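You operate a simulated robot arm through the tools that you are given. There is no shell and no other tool. Be economical: measure what you need, move in short steps, check, and stop when the job is done.

The job below is to be done with a simulated two-armed robot. You get a single attempt, and the scene is never put back.

## Task
Take the lid off the clear jar with a grey band and lay it down on the press end of the side bench. Then fetch the folded lime cloth and set it on the shelf of the side stand. Then fetch the black drilled block and set it on the front of the nozzle bench. Then fetch the small green ring and set it on the lower shelf of the parts table. Then take the teal block and leave it on the mesh shelf of the trolley. Then take the teal tube and leave it in the black bucket. Then take the small yellow ring and leave it on top of the blue cap with a wide rim on the top of the steel ledge. Then open the liner drawer. The order counts.

It is judged by the outcome, as a careful person would: the job done as asked, and still so three seconds after it is handed in. It fails if anything else is knocked over, pushed out of place, dropped, spilled or broken. A push-on lid holds only when it is set on centred and level and pressed home; a screw cap is set on level and turned clockwise until tight. Flat cloth is picked up by pressing the open fingertips on it (5 to 10 N) and closing them slowly along it; thin cloth reads only 2 to 8 mm in the jaws.

## Robot
Two 7-joint arms with fingered hands on one trunk, on a base that drives. Base frame: it is fixed to the floor where the robot stands at the start and does not move with it; the origin is under the middle of the robot, x ahead of it, y to its left, z up; the surface under the hand at the start is at about z = 880. Lengths are in mm, angles in rad, forces in N, time in s.
The left shoulder is at the start at [20, 214, 1466], the right one opposite. With the tool pointing down near the work surface each hand reaches from about 100 to 500 mm from the robot's upright axis, wherever it stands, measured 20 degrees to its own side. Places, roughly: black bucket (31x29x26 cm) [-4900, 4100, 1000]; black drilled block (6x5x3 cm) [-3100, 8000, 800]; blue cap with a wide rim (9x9x5 cm) [-10300, 4600, 900]; clear jar with a grey band (8x8x11 cm) [500, 100, 900]; folded lime cloth (10x7x4 cm) [1000, 3000, 900]; front of the nozzle bench (15x85 cm) [-4240, 8940, 820]; liner drawer [1000, 3900, 700]; lower shelf of the parts table [-3600, 7900, 400]; mesh shelf of the trolley [-4300, 5500, 500]; shelf of the side stand [1300, 5400, 300]; small green ring (6x6x2 cm) [-3500, 7900, 800]; small yellow ring (6x6x2 cm) [-10100, 4700, 900]; teal block (5x4x3 cm) [-3700, 7800, 800]; teal tube (5x5x8 cm) [-4200, 7900, 800]. Payload 3.3 kg a hand.
Tool frame (each hand has its own): the origin (TCP) lies between the finger pads and is the grasp point; the fingertips stand 26 mm ahead of it; z points along the fingers, y is the line along which they close. The gripper opens to 132 mm. The gripper's body begins 73 mm behind the TCP. The gripper is a hand of 2 fingers: y runs from the thumb to the fingers, the wrist lies at [0, 0, -224] in the tool frame, and closing takes about 1.5 s.
Orientation is told as [roll, pitch, yaw] about the base's x, y, z axes, in that order, counted from this pose: with the fingers straight down and closing along the base's y, the tool's x points along the base's -x, its y along +y and its z along -z.

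## Interface
- The arms move only by the tool jog_arm. It takes "left_targets", "right_targets" or both (then of equal length, played together; a hand with none holds still); each is a list of rows, each a list of 6 numbers: the turn, a rotation vector about the tool's x, y, z in rad, then the shift along the tool's x, y, z in mm. In form: [[wx, wy, wz, x, y, z], ...]. A call has 1 to 10 rows; each row is the pose to reach, as a shift and turn from the pose commanded when the call began, along the tool's axes at that moment. "left_grip" and "right_grip" are, for a hand that has rows, the opening, from 0 (shut) to 1 (fully open), set as the call begins (left out, the last holds). Rows are played at 5 a second. More than 50 mm and 0.15 rad between two rows, or a gripper value outside its range, and nothing of the call is played. Where a pose cannot be reached the arm comes as near as it can. A force on the tool above 40 N (or 10 N above the force at the start of the call, whichever is more), or a blocked arm, ends the call early, and 0.2 s more pass. Each finger travels about 153 mm/s and halts on what it meets, pressing with about 32 N; the grip force reading is that of the motor and also rises with nothing between the fingers. The clock runs only during rows and for 0.2 s after the last one: add rows that repeat a pose to give the fingers time. It gives the time, the measured TCP pose, the force on the tool (base axes), the opening and the grip force at its end, in the units of the frame above (readings bear some noise), with the torque about the TCP (base axes, N m) and any sound that the robot's microphone picked up.
- Cameras (640 x 400 px; columns grow to the right, rows downward): "scene" is now at [87.1, 7.1, 1617.5]; the picture's right is [0.10, -1.00, 0.00], its down [-0.77, -0.07, -0.64] and it looks along [0.63, 0.06, -0.77] (base axes); focal length 278 px, centre (320, 200). "left" rides on the left gripper at [-66, -3, -99] in its tool frame; the picture's right is [0.04, -1.00, 0.00], its down [0.83, 0.03, -0.55] and it looks along [0.55, 0.02, 0.83] (tool axes); focal length 261 px, centre (320, 200). "right" rides on the right gripper at [65, -3, -99] in its tool frame; the picture's right is [0.04, 1.00, 0.00], its down [-0.83, 0.03, -0.55] and it looks along [-0.55, 0.02, 0.83] (tool axes); focal length 261 px, centre (320, 200). There is no depth. A picture from a camera that has moved, and an enlarged one, comes with that camera's place and axes in the base frame and with its lens.
- grab_frame(camera): a new picture of that camera. No time passes.
- slide_trunk(by): slides the trunk up (or, below 0, down) by that many mm; the arms and the scene camera ride with it, the base frame stays. It gives what a move gives, with no picture.
- base_move(legs): drives the robot by 1 to 6 legs, each [ahead, left, turn to the left] in mm, mm and rad, along the robot's own axes; the way and the turn of a leg run together, so that a leg with both is an arc; at most 1500 mm and 3.142 rad a leg. The arms and the cameras ride along, it lands a little off, and it stops where it bumps. It gives what a move gives.
- finger_targets(finger1, thumb_bend, hand): sets how far each is bent, from 0 (flat) to 100 (curled in); at 30 the hand is open as for a grip, at 70 the pads meet at the TCP. One left out holds its place. A second passes; each finger stops where it meets its share of the squeeze, and holds until it gets a number again. A gripper value or a shape takes the hand back. It gives what a move gives, with no picture; readings hold the bend of each and the force on the fingers (four entries, about 0 where the hand has none), thumb and palm.
- set_grasp(shape, hand): the hand has 2 fingers and takes this shape, open, in about a second: jaw (thumb against the fingers, like two jaws); tri (thumb and two fingers); tip (a fingertip pinch); poke (one finger out to press); point (the index stretched); flat (the hand flat); cup (the hand cupped); fist (a fist). The gripper value then closes the fingers along that shape, each until it touches; the sizes above hold for jaw. It gives what a move gives, with no picture.
- pan_tilt(pan, tilt): turns the head with the scene camera to pan (to the left, within 1.501 rad either way) and tilt (down, from -0.506 to 1.204), counted from straight ahead of the robot. It gives what a move gives.
- zoom(camera, box): a new picture of the part [left, top, right, bottom] of that camera's present view, enlarged. No time passes.
- job_done(): hands the job in; it is judged then, once.

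Work in short steps. Places have to be worked out from the pictures, the camera data and where the tool is seen: move nearer, look again, correct. Check each grasp and each placing, and mend what went wrong. You have 207 turns and 194 pictures in all, those below and enlarged ones among them. Open the grippers and draw the arms clear of the work before you hand the job in, unless the task says otherwise; then end with one line.

The tools are called after "Call:" as name(argument=value, ...) on one line, values as JSON. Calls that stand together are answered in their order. jog_arm: Moves the arms, as the interface text tells. Its arguments: {"type":"object","properties":{"left_targets":{"type":"array"},"left_grip":{"type":"number"},"right_targets":{"type":"array"},"right_grip":{"type":"number"}},"required":[]} The other tools are called the same way: slide_trunk (by) slides the trunk up or down; set_grasp (shape, hand) gives the hand a shape; finger_targets (finger1, thumb_bend, hand) moves the fingers one by one; base_move (legs) drives the base; pan_tilt (pan, tilt) turns the head that bears the scene camera; grab_frame (camera) takes a picture; zoom (camera, box) takes an enlarged picture of a part of a camera's view; job_done () hands the job in.

At the start:

```text
t: 0.0
left_tcp_pos: [512.7, 238.2, 1151.2]
left_ee_rot: [-0.001, -0.001, 0.0]
left_force: [-0.2, -0.2, -0.8]
left_torque: [0.02, -0.01, 0.0]
left_width: 131.8
left_grasp_force: 0.0
left_shape: jaw
left_bend: [30.0, 30.0]
left_finger forces: [0.0, 0.0, 0.0, 0.0, 0.1, 0.1]
right_tcp_pos: [456.2, -247.1, 1231.0]
right_ee_rot: [0.0, -0.001, -0.002]
right_force: [-0.1, 0.1, -0.8]
right_torque: [0.02, -0.01, 0.0]
right_width: 131.7
right_grasp_force: 0.0
right_shape: jaw
right_bend: [30.0, 30.0]
right_finger forces: [0.0, 0.0, 0.0, 0.0, 0.0, 0.1]
trunk travel left (down, up): [-747.0, 14.0]
robot x, y, heading: [-0.4, -0.7, 0.001]
head pan, tilt: [0.096, 0.88]
```

scene: 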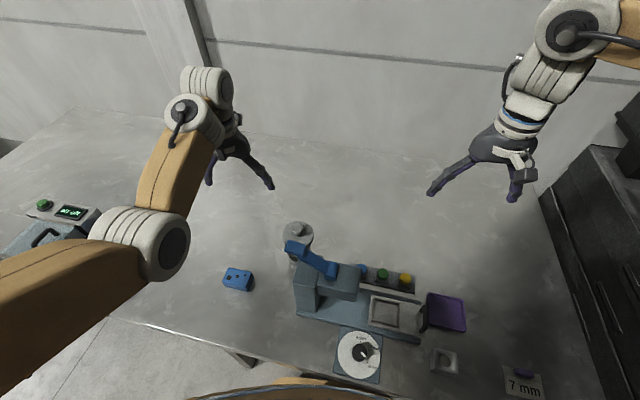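
right: 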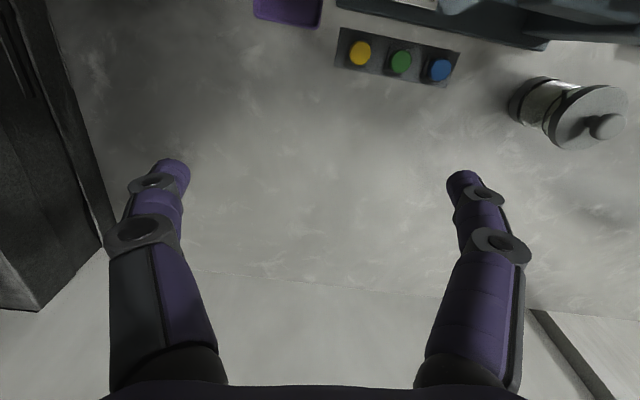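
left: 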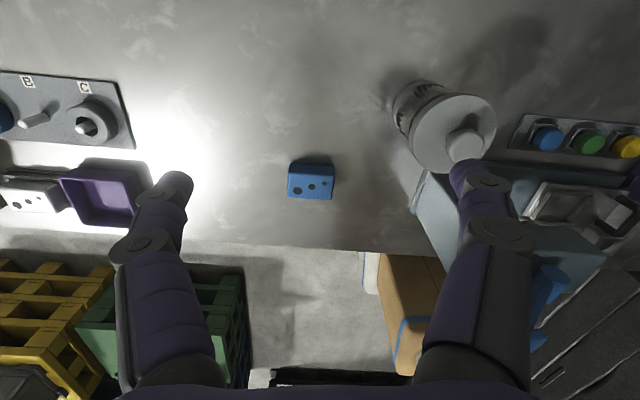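

The jar appears to stand near [475, 92], with its knobbed lid at about z 990. I'll zoom in on the jar and the area around it.

Call:
zoom(camera="scene", box=[200, 200, 480, 390])

Call:
pan_tilt(pan=1.3, tilt=0.5)

Call:
grab_frame(camera="scene")

Call:
pan_tilt(pan=-1.2, tilt=0.5)

Call:
grab_frame(camera="scene")

```text
2.11 times, centred on (340, 295) of scene
camera zoom: at [87.1, 7.1, 1617.5], right [0.1, -1.0, 0.0], down [-0.77, -0.07, -0.64], along [0.63, 0.06, -0.77], focal length 586 px, centre (278, 0)
```

zoom: 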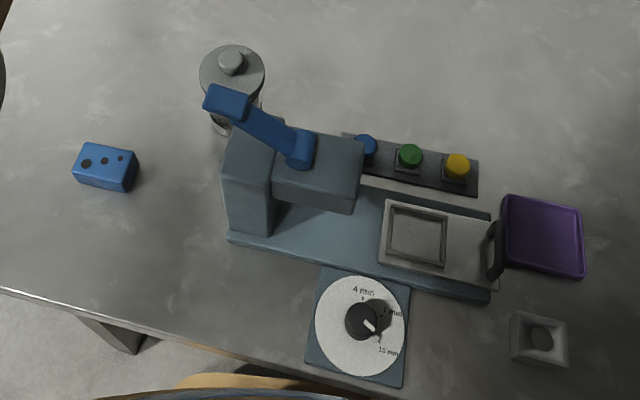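

```text
t: 1.4
left_tcp_pos: [512.5, 238.3, 1151.8]
left_ee_rot: [0.0, -0.001, 0.0]
left_force: [0.5, 0.7, 0.9]
left_torque: [0.01, 0.01, 0.01]
left_width: 132.0
left_grasp_force: 0.0
left_shape: jaw
left_bend: [30.0, 30.0]
left_finger forces: [0.1, 0.0, 0.0, 0.0, 0.0, 0.1]
right_tcp_pos: [457.6, -246.3, 1230.6]
right_ee_rot: [-0.001, 0.0, -0.001]
right_force: [1.1, 0.1, -0.5]
right_torque: [-0.01, 0.0, 0.01]
right_width: 131.8
right_grasp_force: 0.0
right_shape: jaw
right_bend: [30.0, 30.0]
right_finger forces: [0.0, 0.0, 0.0, 0.1, 0.1, 0.0]
trunk travel left (down, up): [-747.0, 14.0]
robot x, y, heading: [1.0, 4.2, 0.003]
head pan, tilt: [1.3, 0.499]
```

```text
189 pictures are left
camera scene: at [35.3, 87.4, 1649.8], right [0.96, -0.27, 0.0], down [-0.13, -0.46, -0.88], along [0.24, 0.85, -0.48], focal length 278 px, centre (320, 200)
```

scene: 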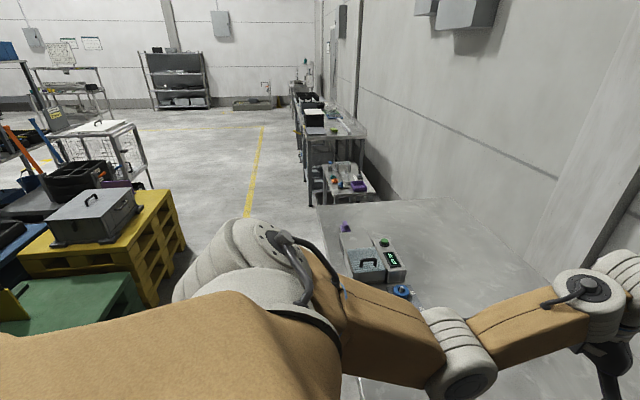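

```text
t: 3.7
left_tcp_pos: [512.3, 237.9, 1150.8]
left_ee_rot: [0.001, 0.0, 0.001]
left_force: [-0.4, -0.8, -0.5]
left_torque: [0.0, -0.01, 0.0]
left_width: 131.9
left_grasp_force: 0.0
left_shape: jaw
left_bend: [30.0, 30.0]
left_finger forces: [0.0, 0.1, 0.0, 0.0, 0.0, 0.1]
right_tcp_pos: [456.4, -245.9, 1230.6]
right_ee_rot: [0.001, 0.0, -0.002]
right_force: [-0.3, 0.9, -0.3]
right_torque: [0.0, -0.01, 0.0]
right_width: 132.1
right_grasp_force: 0.0
right_shape: jaw
right_bend: [30.0, 30.0]
right_finger forces: [0.1, 0.0, 0.1, 0.0, 0.0, 0.0]
trunk travel left (down, up): [-747.0, 14.0]
robot x, y, heading: [-0.5, 2.2, -0.002]
head pan, tilt: [-1.201, 0.499]
```

```text
188 pictures are left
camera scene: at [43.8, -85.0, 1649.8], right [-0.93, -0.36, 0.0], down [-0.17, 0.45, -0.88], along [0.32, -0.82, -0.48], focal length 278 px, centre (320, 200)
```

scene: 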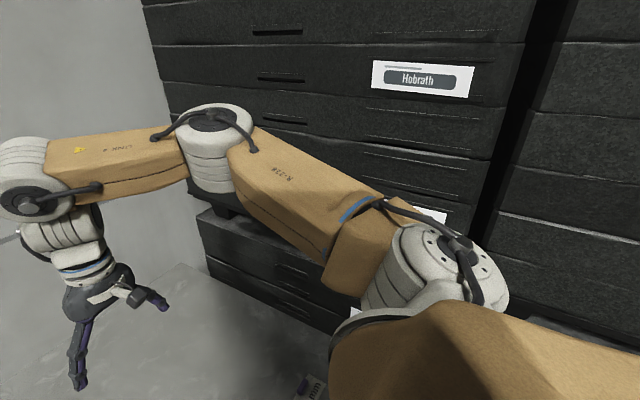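

I need to find which bench has the "press end". I'll look left and zoom in on the benches.

Call:
pan_tilt(pan=1.1, tilt=0.35)

Call:
zoom(camera="scene", box=[150, 80, 400, 240])

Call:
zoom(camera="scene", box=[150, 200, 450, 390])

Call:
pan_tilt(pan=0.6, tilt=0.8)

Call:
grab_frame(camera="scene")

Call:
pan_tilt(pan=-0.3, tilt=0.9)

Call:
grab_frame(camera="scene")

```text
t: 5.8
left_tcp_pos: [512.7, 238.8, 1151.4]
left_ee_rot: [0.0, 0.0, 0.0]
left_force: [0.2, 0.0, -0.1]
left_torque: [0.01, -0.01, -0.01]
left_width: 131.7
left_grasp_force: 0.1
left_shape: jaw
left_bend: [30.0, 30.0]
left_finger forces: [0.0, 0.0, 0.1, 0.1, 0.0, 0.1]
right_tcp_pos: [456.5, -246.7, 1229.9]
right_ee_rot: [0.001, 0.001, -0.003]
right_force: [-0.6, -0.1, 0.9]
right_torque: [-0.03, 0.02, -0.03]
right_width: 132.1
right_grasp_force: 0.1
right_shape: jaw
right_bend: [30.0, 30.0]
right_finger forces: [0.0, 0.1, 0.0, 0.1, 0.0, 0.1]
trunk travel left (down, up): [-747.0, 14.0]
robot x, y, heading: [-1.2, -1.4, -0.002]
head pan, tilt: [1.1, 0.351]
```

```text
2.50 times, centred on (275, 160) of scene
camera zoom: at [53.2, 82.7, 1663.5], right [0.89, -0.45, 0.0], down [-0.16, -0.31, -0.94], along [0.43, 0.84, -0.34], focal length 695 px, centre (432, 300)
```

zoom: 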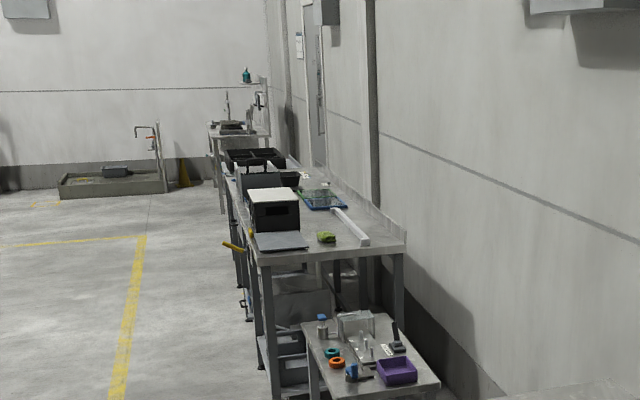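

```text
2.11 times, centred on (300, 295) of scene
camera zoom: at [53.2, 82.7, 1663.5], right [0.89, -0.45, 0.0], down [-0.16, -0.31, -0.94], along [0.43, 0.84, -0.34], focal length 586 px, centre (362, 0)
```

zoom: 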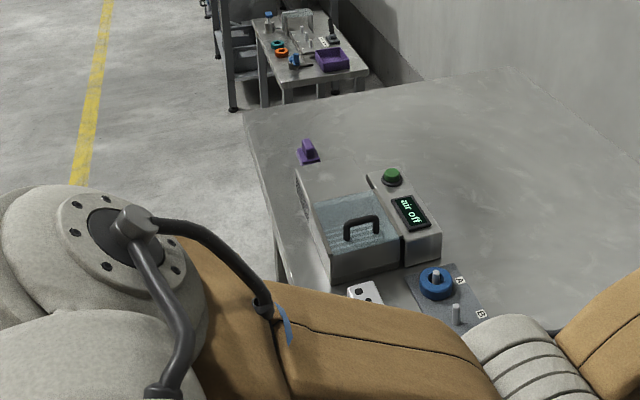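

```text
t: 6.7
left_tcp_pos: [512.6, 238.8, 1152.3]
left_ee_rot: [0.0, 0.0, -0.001]
left_force: [-0.4, -0.1, -0.5]
left_torque: [-0.01, -0.02, 0.0]
left_width: 131.7
left_grasp_force: 0.1
left_shape: jaw
left_bend: [30.0, 30.0]
left_finger forces: [0.0, 0.0, 0.0, 0.1, 0.0, 0.1]
right_tcp_pos: [456.5, -247.3, 1230.9]
right_ee_rot: [0.002, 0.001, -0.002]
right_force: [-0.3, -0.4, -0.6]
right_torque: [0.0, -0.01, 0.0]
right_width: 132.0
right_grasp_force: 0.0
right_shape: jaw
right_bend: [30.0, 30.0]
right_finger forces: [0.0, 0.1, 0.0, 0.1, 0.0, 0.1]
trunk travel left (down, up): [-747.0, 14.0]
robot x, y, heading: [4.0, 1.0, -0.003]
head pan, tilt: [0.6, 0.799]
```

```text
185 pictures are left
camera scene: at [77.4, 45.5, 1623.9], right [0.57, -0.82, 0.0], down [-0.59, -0.41, -0.7], along [0.58, 0.39, -0.72], focal length 278 px, centre (320, 200)
```

scene: 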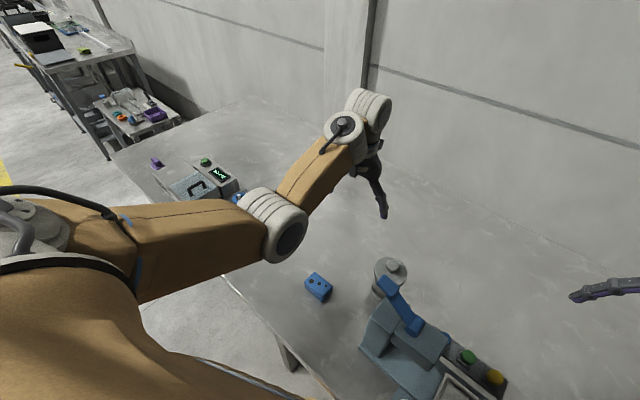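

```text
t: 7.9
left_tcp_pos: [512.6, 238.8, 1151.9]
left_ee_rot: [-0.001, 0.001, 0.001]
left_force: [0.3, -0.4, -0.3]
left_torque: [-0.03, -0.01, -0.01]
left_width: 132.0
left_grasp_force: 0.0
left_shape: jaw
left_bend: [30.0, 30.0]
left_finger forces: [0.0, 0.1, 0.0, 0.0, 0.0, 0.0]
right_tcp_pos: [457.2, -246.5, 1231.7]
right_ee_rot: [0.002, 0.0, -0.001]
right_force: [0.5, 0.0, 0.0]
right_torque: [-0.02, -0.04, -0.03]
right_width: 132.0
right_grasp_force: 0.0
right_shape: jaw
right_bend: [30.0, 30.0]
right_finger forces: [0.0, 0.0, 0.0, 0.1, 0.0, 0.0]
trunk travel left (down, up): [-747.0, 14.0]
robot x, y, heading: [2.0, 3.5, -0.003]
head pan, tilt: [-0.3, 0.901]
```

```text
184 pictures are left
camera scene: at [83.0, -22.5, 1616.0], right [-0.29, -0.96, 0.0], down [-0.75, 0.23, -0.62], along [0.59, -0.18, -0.78], focal length 278 px, centre (320, 200)
```

scene: 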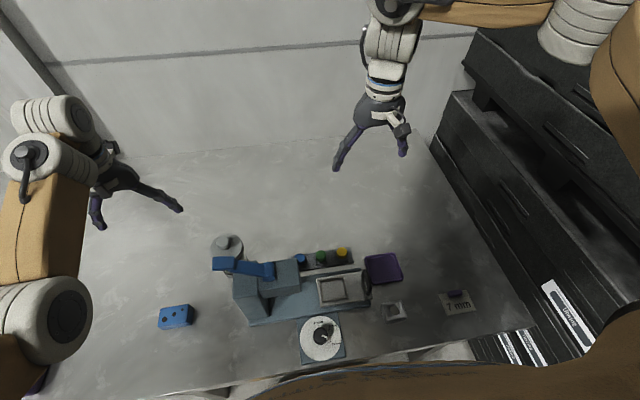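

The bench with the toggle press could be the one meant, but I'll check for any other press before acting. I'll look fully left and fully right.

Call:
pan_tilt(pan=1.5, tilt=0.25)

Call:
grab_frame(camera="scene")

Call:
base_move(legs=[[-500, 0, 0], [0, 0, 1.57]])

Call:
grab_frame(camera="scene")

Call:
pan_tilt(pan=0.3, tilt=0.25)

Call:
grab_frame(camera="scene")

```text
t: 9.7
left_tcp_pos: [512.0, 237.8, 1150.8]
left_ee_rot: [-0.001, 0.0, 0.0]
left_force: [-0.5, 0.7, -0.3]
left_torque: [0.03, -0.02, -0.02]
left_width: 131.9
left_grasp_force: 0.1
left_shape: jaw
left_bend: [30.0, 30.0]
left_finger forces: [0.0, 0.0, 0.0, 0.1, 0.0, 0.0]
right_tcp_pos: [456.2, -246.5, 1231.0]
right_ee_rot: [0.0, 0.0, -0.001]
right_force: [-1.0, 0.5, -0.4]
right_torque: [-0.01, -0.03, -0.01]
right_width: 132.2
right_grasp_force: 0.1
right_shape: jaw
right_bend: [30.0, 30.0]
right_finger forces: [0.1, 0.1, 0.1, 0.0, 0.0, 0.0]
trunk travel left (down, up): [-747.0, 14.0]
robot x, y, heading: [1.7, -1.3, 0.001]
head pan, tilt: [1.499, 0.25]
```

```text
183 pictures are left
camera scene: at [17.6, 92.9, 1672.9], right [1.0, -0.07, 0.0], down [-0.02, -0.25, -0.97], along [0.07, 0.97, -0.25], focal length 278 px, centre (320, 200)
```

scene: 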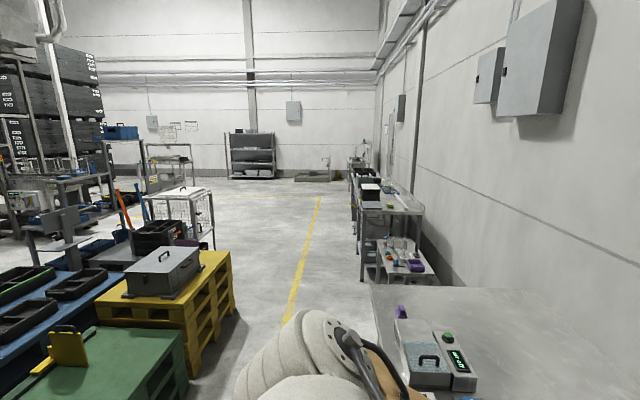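

```text
t: 16.5
left_tcp_pos: [-741.8, 513.6, 1151.9]
left_ee_rot: [0.001, -0.002, 1.561]
left_force: [-0.9, -0.1, 0.1]
left_torque: [0.01, 0.01, 0.02]
left_width: 132.0
left_grasp_force: 0.0
left_shape: jaw
left_bend: [30.0, 30.0]
left_finger forces: [0.0, 0.1, 0.0, 0.0, 0.1, 0.0]
right_tcp_pos: [-258.1, 454.4, 1231.3]
right_ee_rot: [-0.002, 0.0, 1.559]
right_force: [0.0, 1.2, -0.3]
right_torque: [0.0, -0.03, 0.02]
right_width: 131.9
right_grasp_force: 0.0
right_shape: jaw
right_bend: [30.0, 30.0]
right_finger forces: [0.0, 0.0, 0.0, 0.0, 0.0, 0.0]
trunk travel left (down, up): [-747.0, 14.0]
robot x, y, heading: [-507.4, -2.2, 1.557]
head pan, tilt: [1.499, 0.25]
```

```text
182 pictures are left
camera scene: at [-601.4, 16.4, 1673.0], right [0.08, 1.0, 0.0], down [0.25, -0.02, -0.97], along [-0.97, 0.08, -0.25], focal length 278 px, centre (320, 200)
```

scene: 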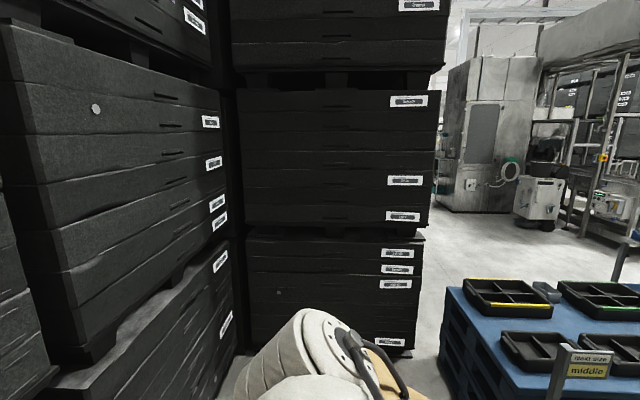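

```text
t: 17.9
left_tcp_pos: [-742.0, 513.2, 1150.9]
left_ee_rot: [0.0, -0.001, 1.559]
left_force: [0.1, 0.3, -0.5]
left_torque: [0.0, -0.01, 0.01]
left_width: 131.8
left_grasp_force: 0.2
left_shape: jaw
left_bend: [30.0, 30.0]
left_finger forces: [0.0, 0.0, 0.1, 0.0, 0.0, 0.0]
right_tcp_pos: [-257.2, 452.2, 1230.7]
right_ee_rot: [0.0, 0.001, 1.559]
right_force: [0.2, -0.7, -0.8]
right_torque: [-0.07, -0.01, 0.02]
right_width: 132.0
right_grasp_force: 0.1
right_shape: jaw
right_bend: [30.0, 30.0]
right_finger forces: [0.1, 0.0, 0.0, 0.0, 0.1, 0.1]
trunk travel left (down, up): [-747.0, 14.0]
robot x, y, heading: [-512.8, 0.9, 1.561]
head pan, tilt: [0.3, 0.25]
```

```text
181 pictures are left
camera scene: at [-535.0, 98.2, 1672.9], right [0.96, 0.29, 0.0], down [0.07, -0.24, -0.97], along [-0.28, 0.93, -0.25], focal length 278 px, centre (320, 200)
```

scene: 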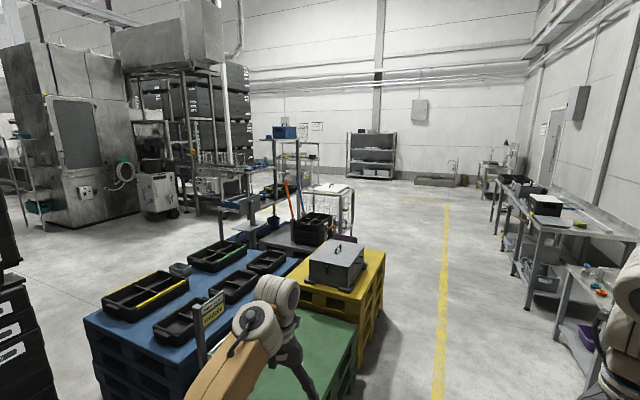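

I'm zooming on the wall bench to see whether it has any press on it.

Call:
zoom(camera="scene", box=[440, 120, 640, 245])

Call:
zoom(camera="scene", box=[130, 100, 370, 250])

```text
3.20 times, centred on (540, 182) of scene
camera zoom: at [-535.0, 98.2, 1672.9], right [0.96, 0.29, 0.0], down [0.07, -0.24, -0.97], along [-0.28, 0.93, -0.25], focal length 890 px, centre (-384, 256)
```

zoom: 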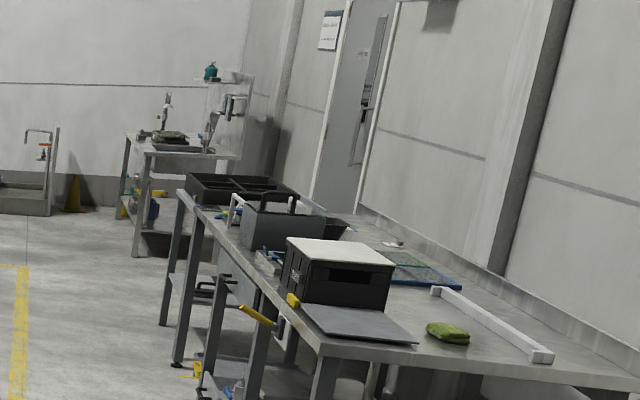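

```text
2.67 times, centred on (250, 175) of scene
camera zoom: at [-535.0, 98.2, 1672.9], right [0.96, 0.29, 0.0], down [0.07, -0.24, -0.97], along [-0.28, 0.93, -0.25], focal length 742 px, centre (507, 267)
```

zoom: 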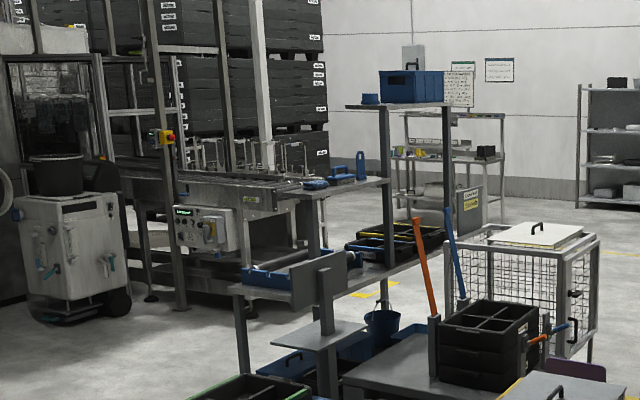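

There is no other press in sight, so the start bench counts as the side bench and its right part is the press end. I'm driving back, a little to the right, so the left hand covers both the jar and a free spot beyond the press.

Call:
base_move(legs=[[0, 0, -1.561], [500, -100, 0]])

Call:
pan_tilt(pan=0.15, tilt=0.85)

Call:
grab_frame(camera="scene")

Call:
grab_frame(camera="left")

```text
t: 23.9
left_tcp_pos: [338.5, 153.8, 1146.4]
left_ee_rot: [0.004, 0.038, -0.041]
left_force: [-12.9, 2.3, 0.1]
left_torque: [-0.05, 0.19, -0.88]
left_width: 131.7
left_grasp_force: 0.1
left_shape: jaw
left_bend: [30.0, 31.0]
left_finger forces: [0.0, 0.1, 0.0, 0.1, 12.5, 0.0]
right_tcp_pos: [283.5, -328.1, 1231.9]
right_ee_rot: [0.002, 0.001, -0.019]
right_force: [-0.7, 0.6, -0.2]
right_torque: [0.02, 0.03, -0.01]
right_width: 131.9
right_grasp_force: 0.0
right_shape: jaw
right_bend: [30.0, 30.0]
right_finger forces: [0.2, 0.1, 0.0, 0.0, 0.1, 0.0]
trunk travel left (down, up): [-747.0, 14.0]
robot x, y, heading: [-167.8, -78.3, -0.02]
head pan, tilt: [0.3, 0.25]
stopped in leg 2: the force on the tool passed its limit at 82 N (the readings are from after the stop); the commanded pose is now the measured one
```

```text
t: 24.9
left_tcp_pos: [337.2, 154.6, 1148.5]
left_ee_rot: [0.005, 0.034, -0.039]
left_force: [-12.7, 1.6, 0.7]
left_torque: [-0.03, 0.14, -0.93]
left_width: 131.9
left_grasp_force: 0.0
left_shape: jaw
left_bend: [30.0, 31.0]
left_finger forces: [0.0, 0.0, 0.1, 0.0, 13.1, 0.0]
right_tcp_pos: [281.2, -330.5, 1232.0]
right_ee_rot: [0.0, 0.0, -0.02]
right_force: [0.8, 0.3, -0.5]
right_torque: [0.0, -0.02, -0.02]
right_width: 131.9
right_grasp_force: 0.1
right_shape: jaw
right_bend: [30.0, 30.0]
right_finger forces: [0.0, 0.0, 0.0, 0.0, 0.1, 0.1]
trunk travel left (down, up): [-747.0, 14.0]
robot x, y, heading: [-169.6, -73.0, -0.026]
head pan, tilt: [0.15, 0.85]
```

```text
178 pictures are left
camera scene: at [-83.6, -65.4, 1620.0], right [0.13, -0.99, 0.0], down [-0.74, -0.1, -0.66], along [0.66, 0.09, -0.75], focal length 278 px, centre (320, 200)
```

scene: 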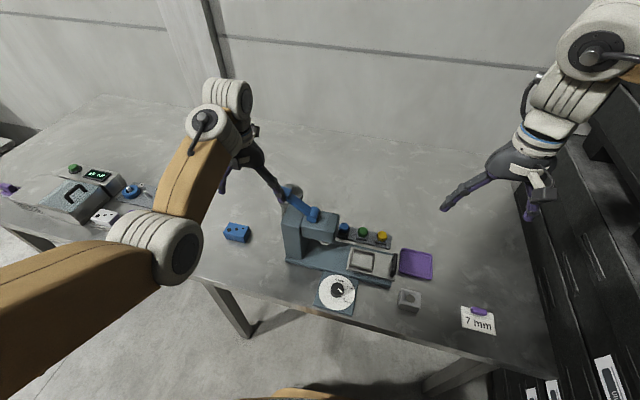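

```text
177 pictures are left
camera left: at [406.8, 148.2, 1245.5], right [-0.08, -1.0, 0.0], down [-0.81, 0.06, 0.58], along [-0.58, 0.05, -0.81], focal length 261 px, centre (320, 200)
```

left: 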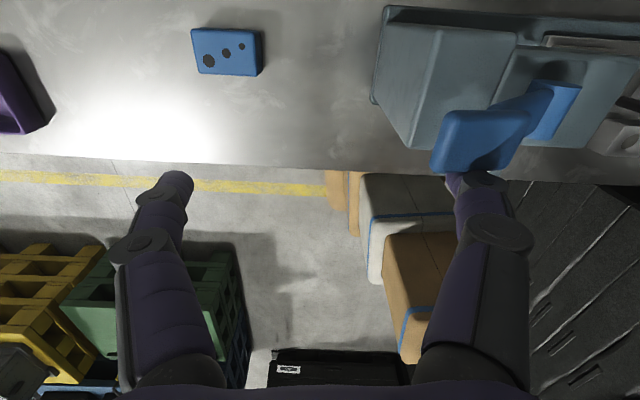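

The left hand's finger bumped the press lever, which reaches about z 1130. I'm backing off, then raising the left hand and looking again.

Call:
base_move(legs=[[-150, 0, 0.02]])

Call:
jog_arm(left_targets=[[0, 0, 0, 0, 0, -50], [0, 0, 0, 0, 0, -100], [0, 0, 0, 0, 0, -150], [0, 0, 0, 0, 0, -150]], right_targets=[[0, 0, 0, 0, 0, -40], [0, 0, 0, 0, 0, -80], [0, 0, 0, 0, 0, -100], [0, 0, 0, 0, 0, -100]])

Call:
zoom(camera="scene", box=[200, 120, 520, 320])

```text
t: 26.3
left_tcp_pos: [183.0, 166.8, 1149.4]
left_ee_rot: [0.004, 0.033, -0.016]
left_force: [0.2, 0.3, -0.3]
left_torque: [-0.01, -0.03, -0.01]
left_width: 132.2
left_grasp_force: 0.1
left_shape: jaw
left_bend: [30.0, 30.0]
left_finger forces: [0.0, 0.0, 0.1, 0.0, 0.0, 0.0]
right_tcp_pos: [136.1, -318.1, 1230.6]
right_ee_rot: [0.0, 0.0, 0.005]
right_force: [-0.5, 0.3, 0.0]
right_torque: [-0.01, -0.01, 0.02]
right_width: 132.0
right_grasp_force: 0.0
right_shape: jaw
right_bend: [30.0, 30.0]
right_finger forces: [0.0, 0.1, 0.0, 0.1, 0.0, 0.1]
trunk travel left (down, up): [-747.0, 14.0]
robot x, y, heading: [-316.8, -72.3, 0.005]
head pan, tilt: [0.15, 0.85]
```

```text
t: 27.3
left_tcp_pos: [221.5, 165.3, 1220.3]
left_ee_rot: [0.004, 0.036, -0.015]
left_force: [0.3, -0.1, -0.1]
left_torque: [-0.01, -0.02, -0.01]
left_width: 131.9
left_grasp_force: 0.1
left_shape: jaw
left_bend: [30.0, 30.0]
left_finger forces: [0.1, 0.0, 0.0, 0.0, 0.0, 0.0]
left hand out of reach, approached as far as the arm can: row 1, 2, 3, 4
right_tcp_pos: [137.3, -317.4, 1330.0]
right_ee_rot: [0.0, -0.001, 0.002]
right_force: [-0.1, -0.3, -0.6]
right_torque: [0.02, 0.01, 0.01]
right_width: 131.9
right_grasp_force: 0.0
right_shape: jaw
right_bend: [30.0, 30.0]
right_finger forces: [0.0, 0.1, 0.1, 0.1, 0.0, 0.1]
trunk travel left (down, up): [-747.0, 14.0]
robot x, y, heading: [-322.4, -78.3, 0.004]
head pan, tilt: [0.15, 0.85]
```

```text
2.00 times, centred on (360, 220) of scene
camera zoom: at [-232.3, -63.4, 1619.8], right [0.15, -0.99, 0.0], down [-0.74, -0.12, -0.66], along [0.65, 0.1, -0.75], focal length 556 px, centre (240, 160)
```

zoom: 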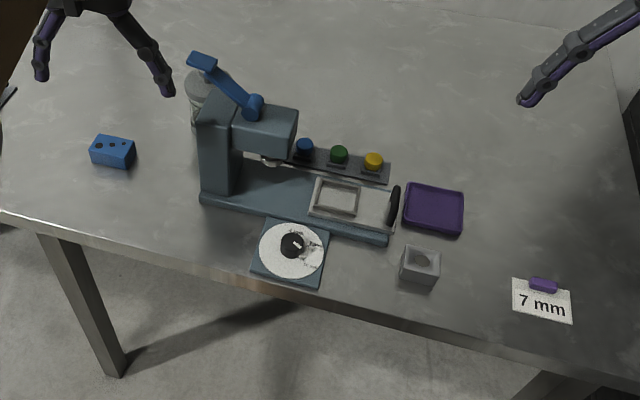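

The press and jar look undisturbed, with the lever still up. I'm pulling the left hand back and up before driving in again.

Call:
jog_arm(left_targets=[[0, -0.036, -0.02, 45, 0, 0], [0, -0.036, -0.02, 90, 0, -20], [0, -0.036, -0.02, 110, 0, -40], [0, -0.036, -0.02, 110, 0, -40]])

Call:
base_move(legs=[[340, -30, 0]])

Call:
grab_frame(camera="left")

Call:
grab_frame(camera="scene")

```text
t: 28.3
left_tcp_pos: [220.7, 159.5, 1217.8]
left_ee_rot: [0.005, -0.002, 0.005]
left_force: [0.6, -0.3, 0.3]
left_torque: [-0.02, 0.0, 0.01]
left_width: 131.9
left_grasp_force: 0.1
left_shape: jaw
left_bend: [30.0, 30.0]
left_finger forces: [0.0, 0.1, 0.1, 0.0, 0.1, 0.0]
left hand out of reach, approached as far as the arm can: row 1, 2, 3, 4
right_tcp_pos: [137.7, -317.7, 1328.6]
right_ee_rot: [-0.001, -0.001, 0.001]
right_force: [-0.5, 0.5, 0.9]
right_torque: [0.01, 0.02, 0.0]
right_width: 132.0
right_grasp_force: 0.0
right_shape: jaw
right_bend: [30.0, 30.0]
right_finger forces: [0.1, 0.0, 0.1, 0.0, 0.0, 0.0]
trunk travel left (down, up): [-747.0, 14.0]
robot x, y, heading: [-321.2, -70.9, 0.007]
head pan, tilt: [0.15, 0.85]
```

```text
t: 30.6
left_tcp_pos: [562.8, 130.8, 1217.5]
left_ee_rot: [0.007, -0.002, 0.005]
left_force: [-0.1, 0.0, -0.2]
left_torque: [0.0, 0.05, -0.02]
left_width: 131.8
left_grasp_force: 0.0
left_shape: jaw
left_bend: [30.0, 30.0]
left_finger forces: [0.1, 0.0, 0.0, 0.0, 0.0, 0.1]
right_tcp_pos: [479.1, -347.1, 1329.2]
right_ee_rot: [0.0, -0.001, 0.004]
right_force: [0.5, 0.2, 0.1]
right_torque: [0.01, 0.01, 0.0]
right_width: 131.9
right_grasp_force: 0.0
right_shape: jaw
right_bend: [30.0, 30.0]
right_finger forces: [0.0, 0.0, 0.1, 0.0, 0.1, 0.1]
trunk travel left (down, up): [-747.0, 14.0]
robot x, y, heading: [20.2, -103.8, 0.007]
head pan, tilt: [0.15, 0.85]
```

```text
175 pictures are left
camera left: at [629.5, 126.7, 1316.5], right [-0.04, -1.0, -0.01], down [-0.83, 0.03, 0.55], along [-0.55, 0.02, -0.83], focal length 261 px, centre (320, 200)
```

left: 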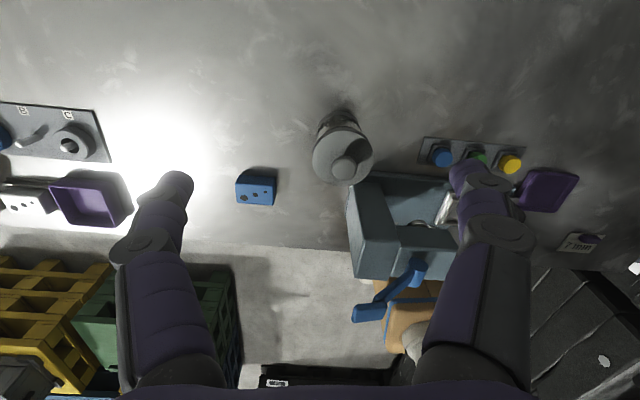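

```text
174 pictures are left
camera scene: at [110.0, -91.2, 1619.8], right [0.15, -0.99, 0.0], down [-0.74, -0.12, -0.66], along [0.65, 0.1, -0.75], focal length 278 px, centre (320, 200)
```

scene: 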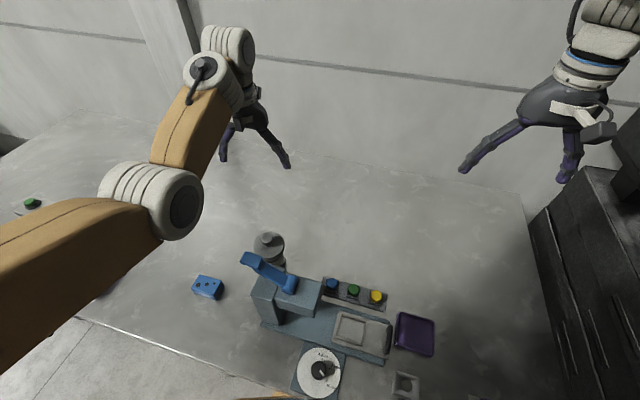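

The knob triangulates to about [478, 98, 1015]. I'll zoom in to see how much room the press column leaves.

Call:
zoom(camera="left", box=[260, 80, 480, 220])

Call:
zoom(camera="scene", box=[180, 210, 420, 360])

```text
2.86 times, centred on (370, 150) of left
camera zoom: at [629.5, 126.7, 1316.5], right [-0.04, -1.0, -0.01], down [-0.83, 0.03, 0.55], along [-0.55, 0.02, -0.83], focal length 745 px, centre (177, 343)
```

zoom: 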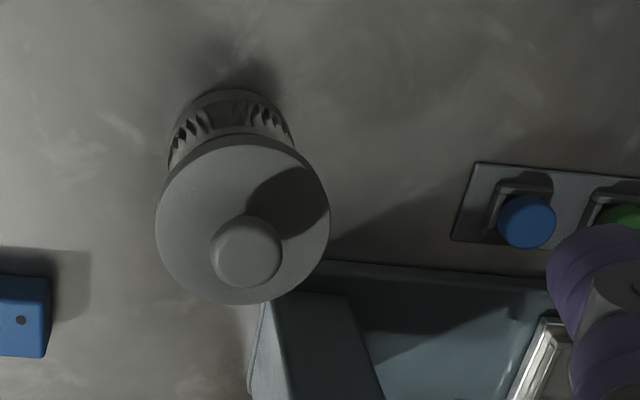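

```text
2.67 times, centred on (300, 285) of scene
camera zoom: at [110.0, -91.2, 1619.8], right [0.15, -0.99, 0.0], down [-0.74, -0.12, -0.66], along [0.65, 0.1, -0.75], focal length 742 px, centre (373, -27)
```

zoom: 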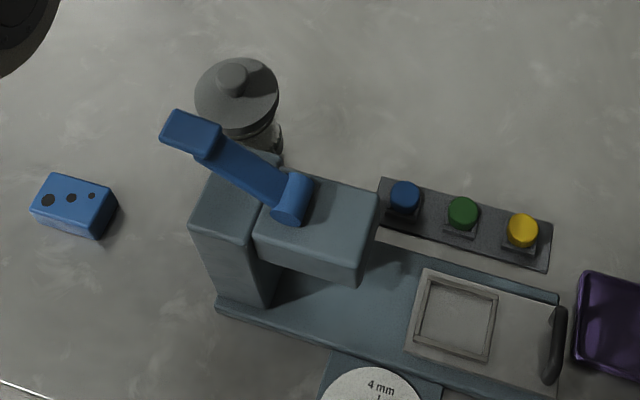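

The jar stands clear of the column, and the fingers close along y at x≈478, where there is room. I'm moving above the knob with a half-open grip.

Call:
jog_arm(left_targets=[[0, 0, 0, 28, -11, 0], [0, 0, 0, 56, -22, 0], [0, 0, 0, 85, -32, 0], [0, 0, 0, 85, -32, 45], [0, 0, 0, 85, -32, 90], [0, 0, 0, 85, -32, 125], [0, 0, 0, 85, -32, 125]], left_grip=0.55)

Call:
grab_frame(camera="left")

Call:
grab_frame(camera="scene")

```text
t: 32.2
left_tcp_pos: [478.1, 97.2, 1093.0]
left_ee_rot: [0.007, -0.004, 0.003]
left_force: [-0.5, -0.5, 1.0]
left_torque: [0.02, -0.03, 0.0]
left_width: 72.5
left_grasp_force: 0.1
left_shape: jaw
left_bend: [72.0, 70.0]
left_finger forces: [0.1, 0.0, 0.1, 0.0, 0.0, 0.0]
left hand out of reach, approached as far as the arm can: row 1, 2, 3, 4, 5
right_tcp_pos: [480.1, -346.7, 1329.6]
right_ee_rot: [0.0, 0.0, 0.004]
right_force: [-0.5, 0.1, -0.6]
right_torque: [0.01, -0.03, -0.03]
right_width: 131.8
right_grasp_force: 0.2
right_shape: jaw
right_bend: [30.0, 30.0]
right_finger forces: [0.1, 0.1, 0.0, 0.0, 0.0, 0.1]
trunk travel left (down, up): [-747.0, 14.0]
robot x, y, heading: [21.7, -104.1, 0.004]
head pan, tilt: [0.15, 0.85]
```

```text
171 pictures are left
camera left: at [544.2, 93.8, 1192.2], right [-0.04, -1.0, -0.01], down [-0.83, 0.03, 0.55], along [-0.55, 0.02, -0.83], focal length 261 px, centre (320, 200)
```

left: 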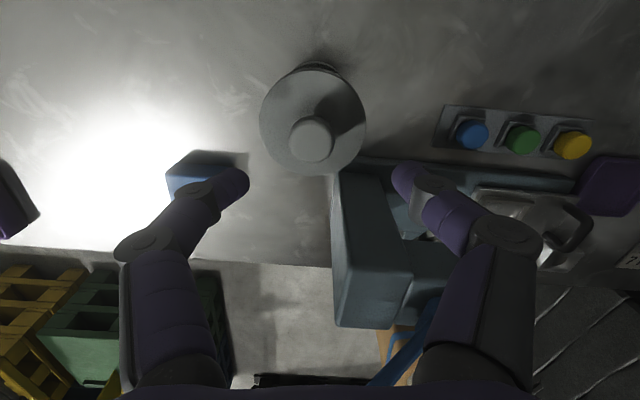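

```text
170 pictures are left
camera scene: at [109.4, -91.1, 1619.9], right [0.15, -0.99, 0.0], down [-0.74, -0.12, -0.66], along [0.65, 0.1, -0.75], focal length 278 px, centre (320, 200)
```

scene: 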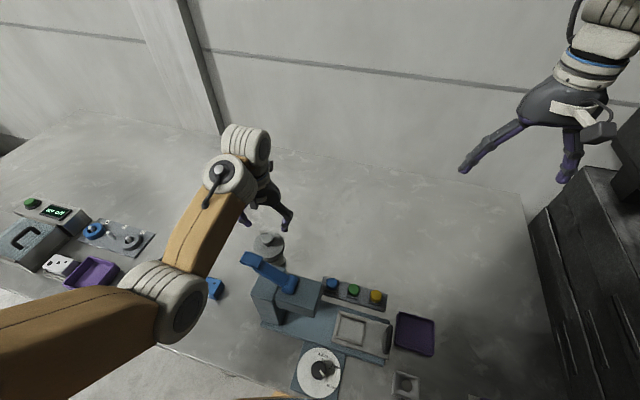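

The knob is refined to [479, 102, ~1014]. I'm lowering so the fingertips straddle it just above the lid.

Call:
jog_arm(left_targets=[[0, 0, 0, 0, 4.5, 25], [0, 0, 0, 0, 4.5, 50], [0, 0, 0, 0, 4.5, 60], [0, 0, 0, 0, 4.5, 66], [0, 0, 0, 0, 4.5, 69], [0, 0, 0, 0, 4.5, 69]])

Call:
grab_frame(camera="left")

```text
t: 33.6
left_tcp_pos: [479.3, 103.2, 1022.8]
left_ee_rot: [0.004, -0.002, 0.004]
left_force: [-0.1, -0.1, 0.3]
left_torque: [0.04, -0.02, -0.03]
left_width: 72.9
left_grasp_force: 0.0
left_shape: jaw
left_bend: [72.0, 70.0]
left_finger forces: [0.0, 0.0, 0.0, 0.1, 0.0, 0.0]
right_tcp_pos: [478.9, -346.6, 1330.0]
right_ee_rot: [0.0, 0.0, 0.005]
right_force: [0.5, 0.3, 0.6]
right_torque: [-0.01, 0.01, 0.02]
right_width: 132.1
right_grasp_force: 0.0
right_shape: jaw
right_bend: [30.0, 30.0]
right_finger forces: [0.1, 0.0, 0.1, 0.1, 0.0, 0.0]
trunk travel left (down, up): [-747.0, 14.0]
robot x, y, heading: [21.0, -100.4, 0.002]
head pan, tilt: [0.15, 0.85]
```

```text
169 pictures are left
camera left: at [544.6, 99.3, 1122.6], right [-0.04, -1.0, -0.01], down [-0.83, 0.03, 0.55], along [-0.55, 0.02, -0.83], focal length 261 px, centre (320, 200)
```

left: 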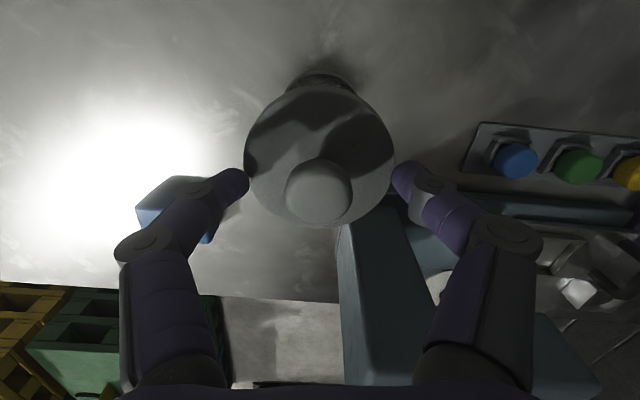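

The knob is centred between the fingers, so I'm closing on it.

Call:
jog_arm(left_targets=[[0, 0, 0, 0, 0, 0], [0, 0, 0, 0, 0, 0], [0, 0, 0, 0, 0, 0], [0, 0, 0, 0, 0, 0], [0, 0, 0, 0, 0, 0]], left_grip=0)

Call:
grab_frame(camera="left")

```text
t: 34.8
left_tcp_pos: [477.9, 101.8, 1023.6]
left_ee_rot: [0.005, -0.001, 0.001]
left_force: [-0.5, 0.1, -1.1]
left_torque: [0.05, 0.01, -0.02]
left_width: 16.9
left_grasp_force: 32.4
left_shape: jaw
left_bend: [73.0, 76.0]
left_finger forces: [30.3, 0.0, 0.0, 0.1, 41.3, 0.1]
right_tcp_pos: [480.3, -346.8, 1328.7]
right_ee_rot: [-0.001, 0.0, 0.004]
right_force: [-0.5, -0.8, -0.2]
right_torque: [0.0, 0.0, -0.02]
right_width: 131.9
right_grasp_force: 0.0
right_shape: jaw
right_bend: [30.0, 30.0]
right_finger forces: [0.0, 0.1, 0.1, 0.0, 0.0, 0.1]
trunk travel left (down, up): [-747.0, 14.0]
robot x, y, heading: [21.1, -102.8, 0.002]
head pan, tilt: [0.15, 0.85]
heard: snap
```

```text
168 pictures are left
camera left: at [544.6, 99.4, 1122.7], right [-0.04, -1.0, -0.01], down [-0.83, 0.03, 0.55], along [-0.55, 0.02, -0.83], focal length 261 px, centre (320, 200)
```

left: 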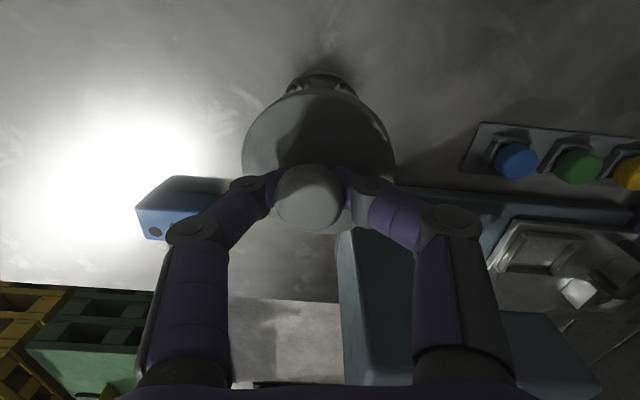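

I heard a snap; the push-on lid probably popped loose, with the knob now in the grip. I'm lifting gently and checking.

Call:
jog_arm(left_targets=[[0, 0, 0, 0, 0, -5], [0, 0, 0, 0, 0, -15], [0, 0, 0, 0, 0, -30], [0, 0, 0, 0, 0, -50], [0, 0, 0, 0, 0, -70], [0, 0, 0, 0, 0, -70]])

Call:
grab_frame(camera="left")

Call:
zoom(camera="scene", box=[180, 180, 420, 330])

```text
t: 36.2
left_tcp_pos: [479.3, 103.3, 1092.3]
left_ee_rot: [0.004, -0.004, 0.003]
left_force: [0.9, -0.6, 0.4]
left_torque: [0.02, -0.04, -0.03]
left_width: 16.2
left_grasp_force: 31.8
left_shape: jaw
left_bend: [73.0, 76.0]
left_finger forces: [30.7, 0.1, 0.1, 0.1, 43.5, 0.0]
right_tcp_pos: [479.5, -346.4, 1328.9]
right_ee_rot: [0.001, 0.0, 0.003]
right_force: [0.0, 0.0, -0.2]
right_torque: [0.0, 0.06, 0.01]
right_width: 132.0
right_grasp_force: 0.0
right_shape: jaw
right_bend: [30.0, 30.0]
right_finger forces: [0.0, 0.1, 0.1, 0.1, 0.0, 0.1]
trunk travel left (down, up): [-747.0, 14.0]
robot x, y, heading: [22.7, -103.6, 0.002]
head pan, tilt: [0.15, 0.85]
```

```text
167 pictures are left
camera left: at [545.4, 100.1, 1191.8], right [-0.04, -1.0, -0.01], down [-0.83, 0.03, 0.55], along [-0.55, 0.02, -0.83], focal length 261 px, centre (320, 200)
```

left: 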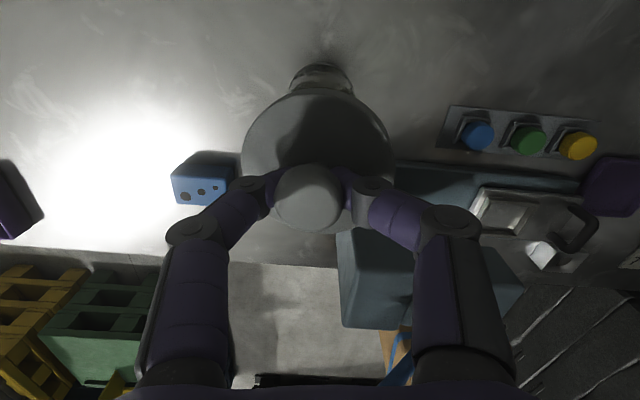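

```text
2.67 times, centred on (300, 255) of scene
camera zoom: at [109.5, -91.2, 1619.8], right [0.15, -0.99, 0.0], down [-0.74, -0.12, -0.66], along [0.65, 0.1, -0.75], focal length 742 px, centre (373, 53)
```

zoom: 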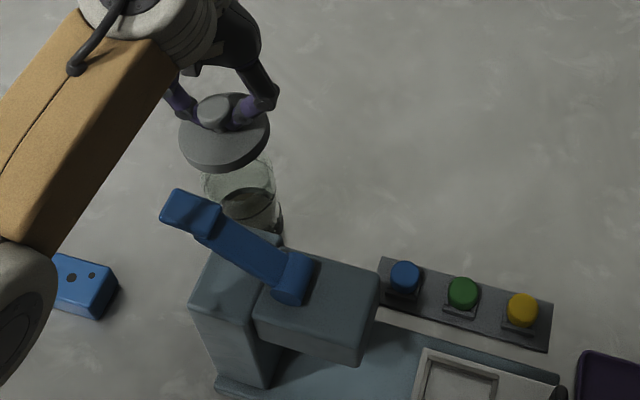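

The lid is off and held. I'm carrying it to the clear spot at about [545, -60] beyond the press.

Call:
jog_arm(left_targets=[[0, 0, 0, -20, -25, 0], [0, 0, 0, -40, -60, 0], [0, 0, 0, -55, -95, 0], [0, 0, 0, -65, -130, 0], [0, 0, 0, -65, -162, 0], [0, 0, 0, -65, -162, 45], [0, 0, 0, -65, -162, 90], [0, 0, 0, -65, -162, 120], [0, 0, 0, -65, -162, 120]])

Call:
grab_frame(camera="scene")

Call:
grab_frame(camera="left")

```text
t: 38.4
left_tcp_pos: [515.9, 9.3, 998.3]
left_ee_rot: [0.053, -0.006, 0.08]
left_force: [-0.7, 0.4, -0.8]
left_torque: [0.03, 0.01, -0.02]
left_width: 15.6
left_grasp_force: 32.4
left_shape: jaw
left_bend: [73.0, 75.0]
left_finger forces: [31.6, 0.0, 0.1, 0.0, 40.0, 0.0]
left hand out of reach, approached as far as the arm can: row 5, 6, 7, 8, 9
right_tcp_pos: [480.0, -346.7, 1330.4]
right_ee_rot: [-0.001, -0.001, 0.003]
right_force: [0.3, 0.2, 0.5]
right_torque: [0.02, 0.01, 0.01]
right_width: 131.9
right_grasp_force: 0.1
right_shape: jaw
right_bend: [30.0, 30.0]
right_finger forces: [0.0, 0.0, 0.1, 0.1, 0.1, 0.0]
trunk travel left (down, up): [-747.0, 14.0]
robot x, y, heading: [23.2, -100.8, 0.003]
head pan, tilt: [0.15, 0.85]
stopped in row 9 (left hand): the arm was blocked; the commanded pose is now the measured one
```

```text
165 pictures are left
camera scene: at [109.4, -91.1, 1619.8], right [0.15, -0.99, 0.0], down [-0.74, -0.12, -0.66], along [0.65, 0.1, -0.75], focal length 278 px, centre (320, 200)
```

scene: 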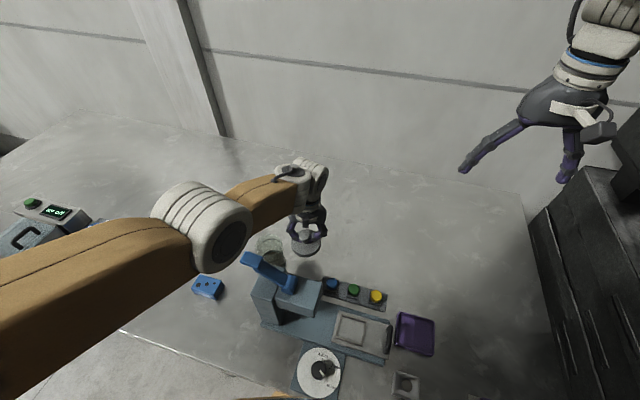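

```text
164 pictures are left
camera left: at [580.4, 5.4, 1097.8], right [0.04, -1.0, -0.05], down [-0.83, -0.06, 0.55], along [-0.55, 0.02, -0.83], focal length 261 px, centre (320, 200)
```

left: 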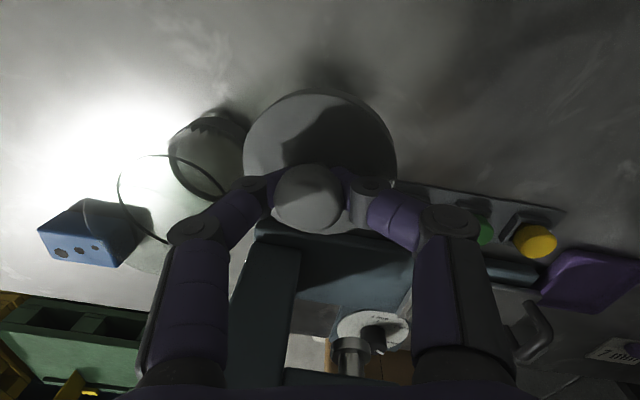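

The arm ran to its limit at y≈9. I'm lifting a bit and turning the base right by 0.2, which brings the free spot into easy reach.

Call:
jog_arm(left_targets=[[0, 0, 0, 0, 0, -30], [0, 0, 0, 0, 15, -50], [0, 0, 0, 0, 15, -50]])

Call:
base_move(legs=[[0, 0, -0.2]])

Call:
grab_frame(camera="scene")

```text
t: 39.4
left_tcp_pos: [533.7, 66.6, 1051.3]
left_ee_rot: [0.086, -0.024, 0.148]
left_force: [0.1, 0.1, -0.8]
left_torque: [0.01, -0.05, -0.03]
left_width: 15.6
left_grasp_force: 31.6
left_shape: jaw
left_bend: [73.0, 75.0]
left_finger forces: [32.5, 0.0, 0.0, 0.0, 37.4, 0.0]
left hand out of reach, approached as far as the arm can: row 2, 3
right_tcp_pos: [479.5, -347.9, 1329.1]
right_ee_rot: [-0.001, 0.0, 0.003]
right_force: [-0.1, -0.6, -0.2]
right_torque: [-0.03, 0.02, 0.01]
right_width: 132.0
right_grasp_force: 0.1
right_shape: jaw
right_bend: [30.0, 30.0]
right_finger forces: [0.0, 0.1, 0.0, 0.0, 0.0, 0.0]
trunk travel left (down, up): [-747.0, 14.0]
robot x, y, heading: [23.4, -101.7, 0.004]
head pan, tilt: [0.15, 0.85]
stopped in row 3 (left hand): the arm was blocked; the commanded pose is now the measured one
```

```text
t: 40.5
left_tcp_pos: [556.8, -39.1, 1051.1]
left_ee_rot: [0.085, -0.023, -0.052]
left_force: [0.7, -0.9, -0.2]
left_torque: [0.04, -0.03, 0.02]
left_width: 15.6
left_grasp_force: 31.6
left_shape: jaw
left_bend: [73.0, 75.0]
left_finger forces: [32.6, 0.1, 0.1, 0.0, 37.6, 0.0]
right_tcp_pos: [422.5, -432.8, 1328.0]
right_ee_rot: [-0.001, -0.002, -0.195]
right_force: [0.3, -0.1, 0.3]
right_torque: [-0.03, -0.01, -0.02]
right_width: 132.0
right_grasp_force: 0.1
right_shape: jaw
right_bend: [30.0, 30.0]
right_finger forces: [0.0, 0.0, 0.0, 0.0, 0.0, 0.0]
trunk travel left (down, up): [-747.0, 14.0]
robot x, y, heading: [20.4, -103.3, -0.196]
head pan, tilt: [0.15, 0.85]
```

```text
163 pictures are left
camera scene: at [110.1, -109.1, 1619.8], right [-0.05, -1.0, 0.0], down [-0.75, 0.03, -0.66], along [0.66, -0.03, -0.75], focal length 278 px, centre (320, 200)
```

scene: 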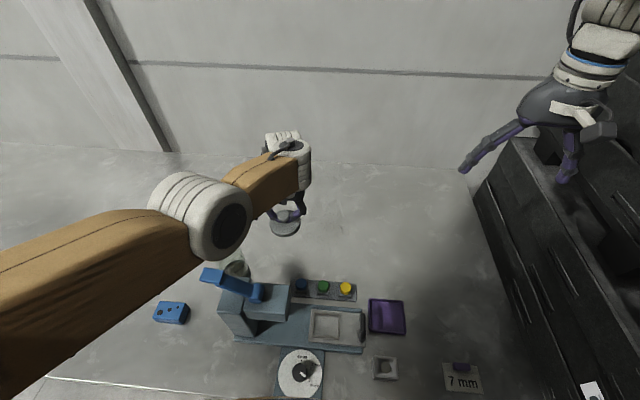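

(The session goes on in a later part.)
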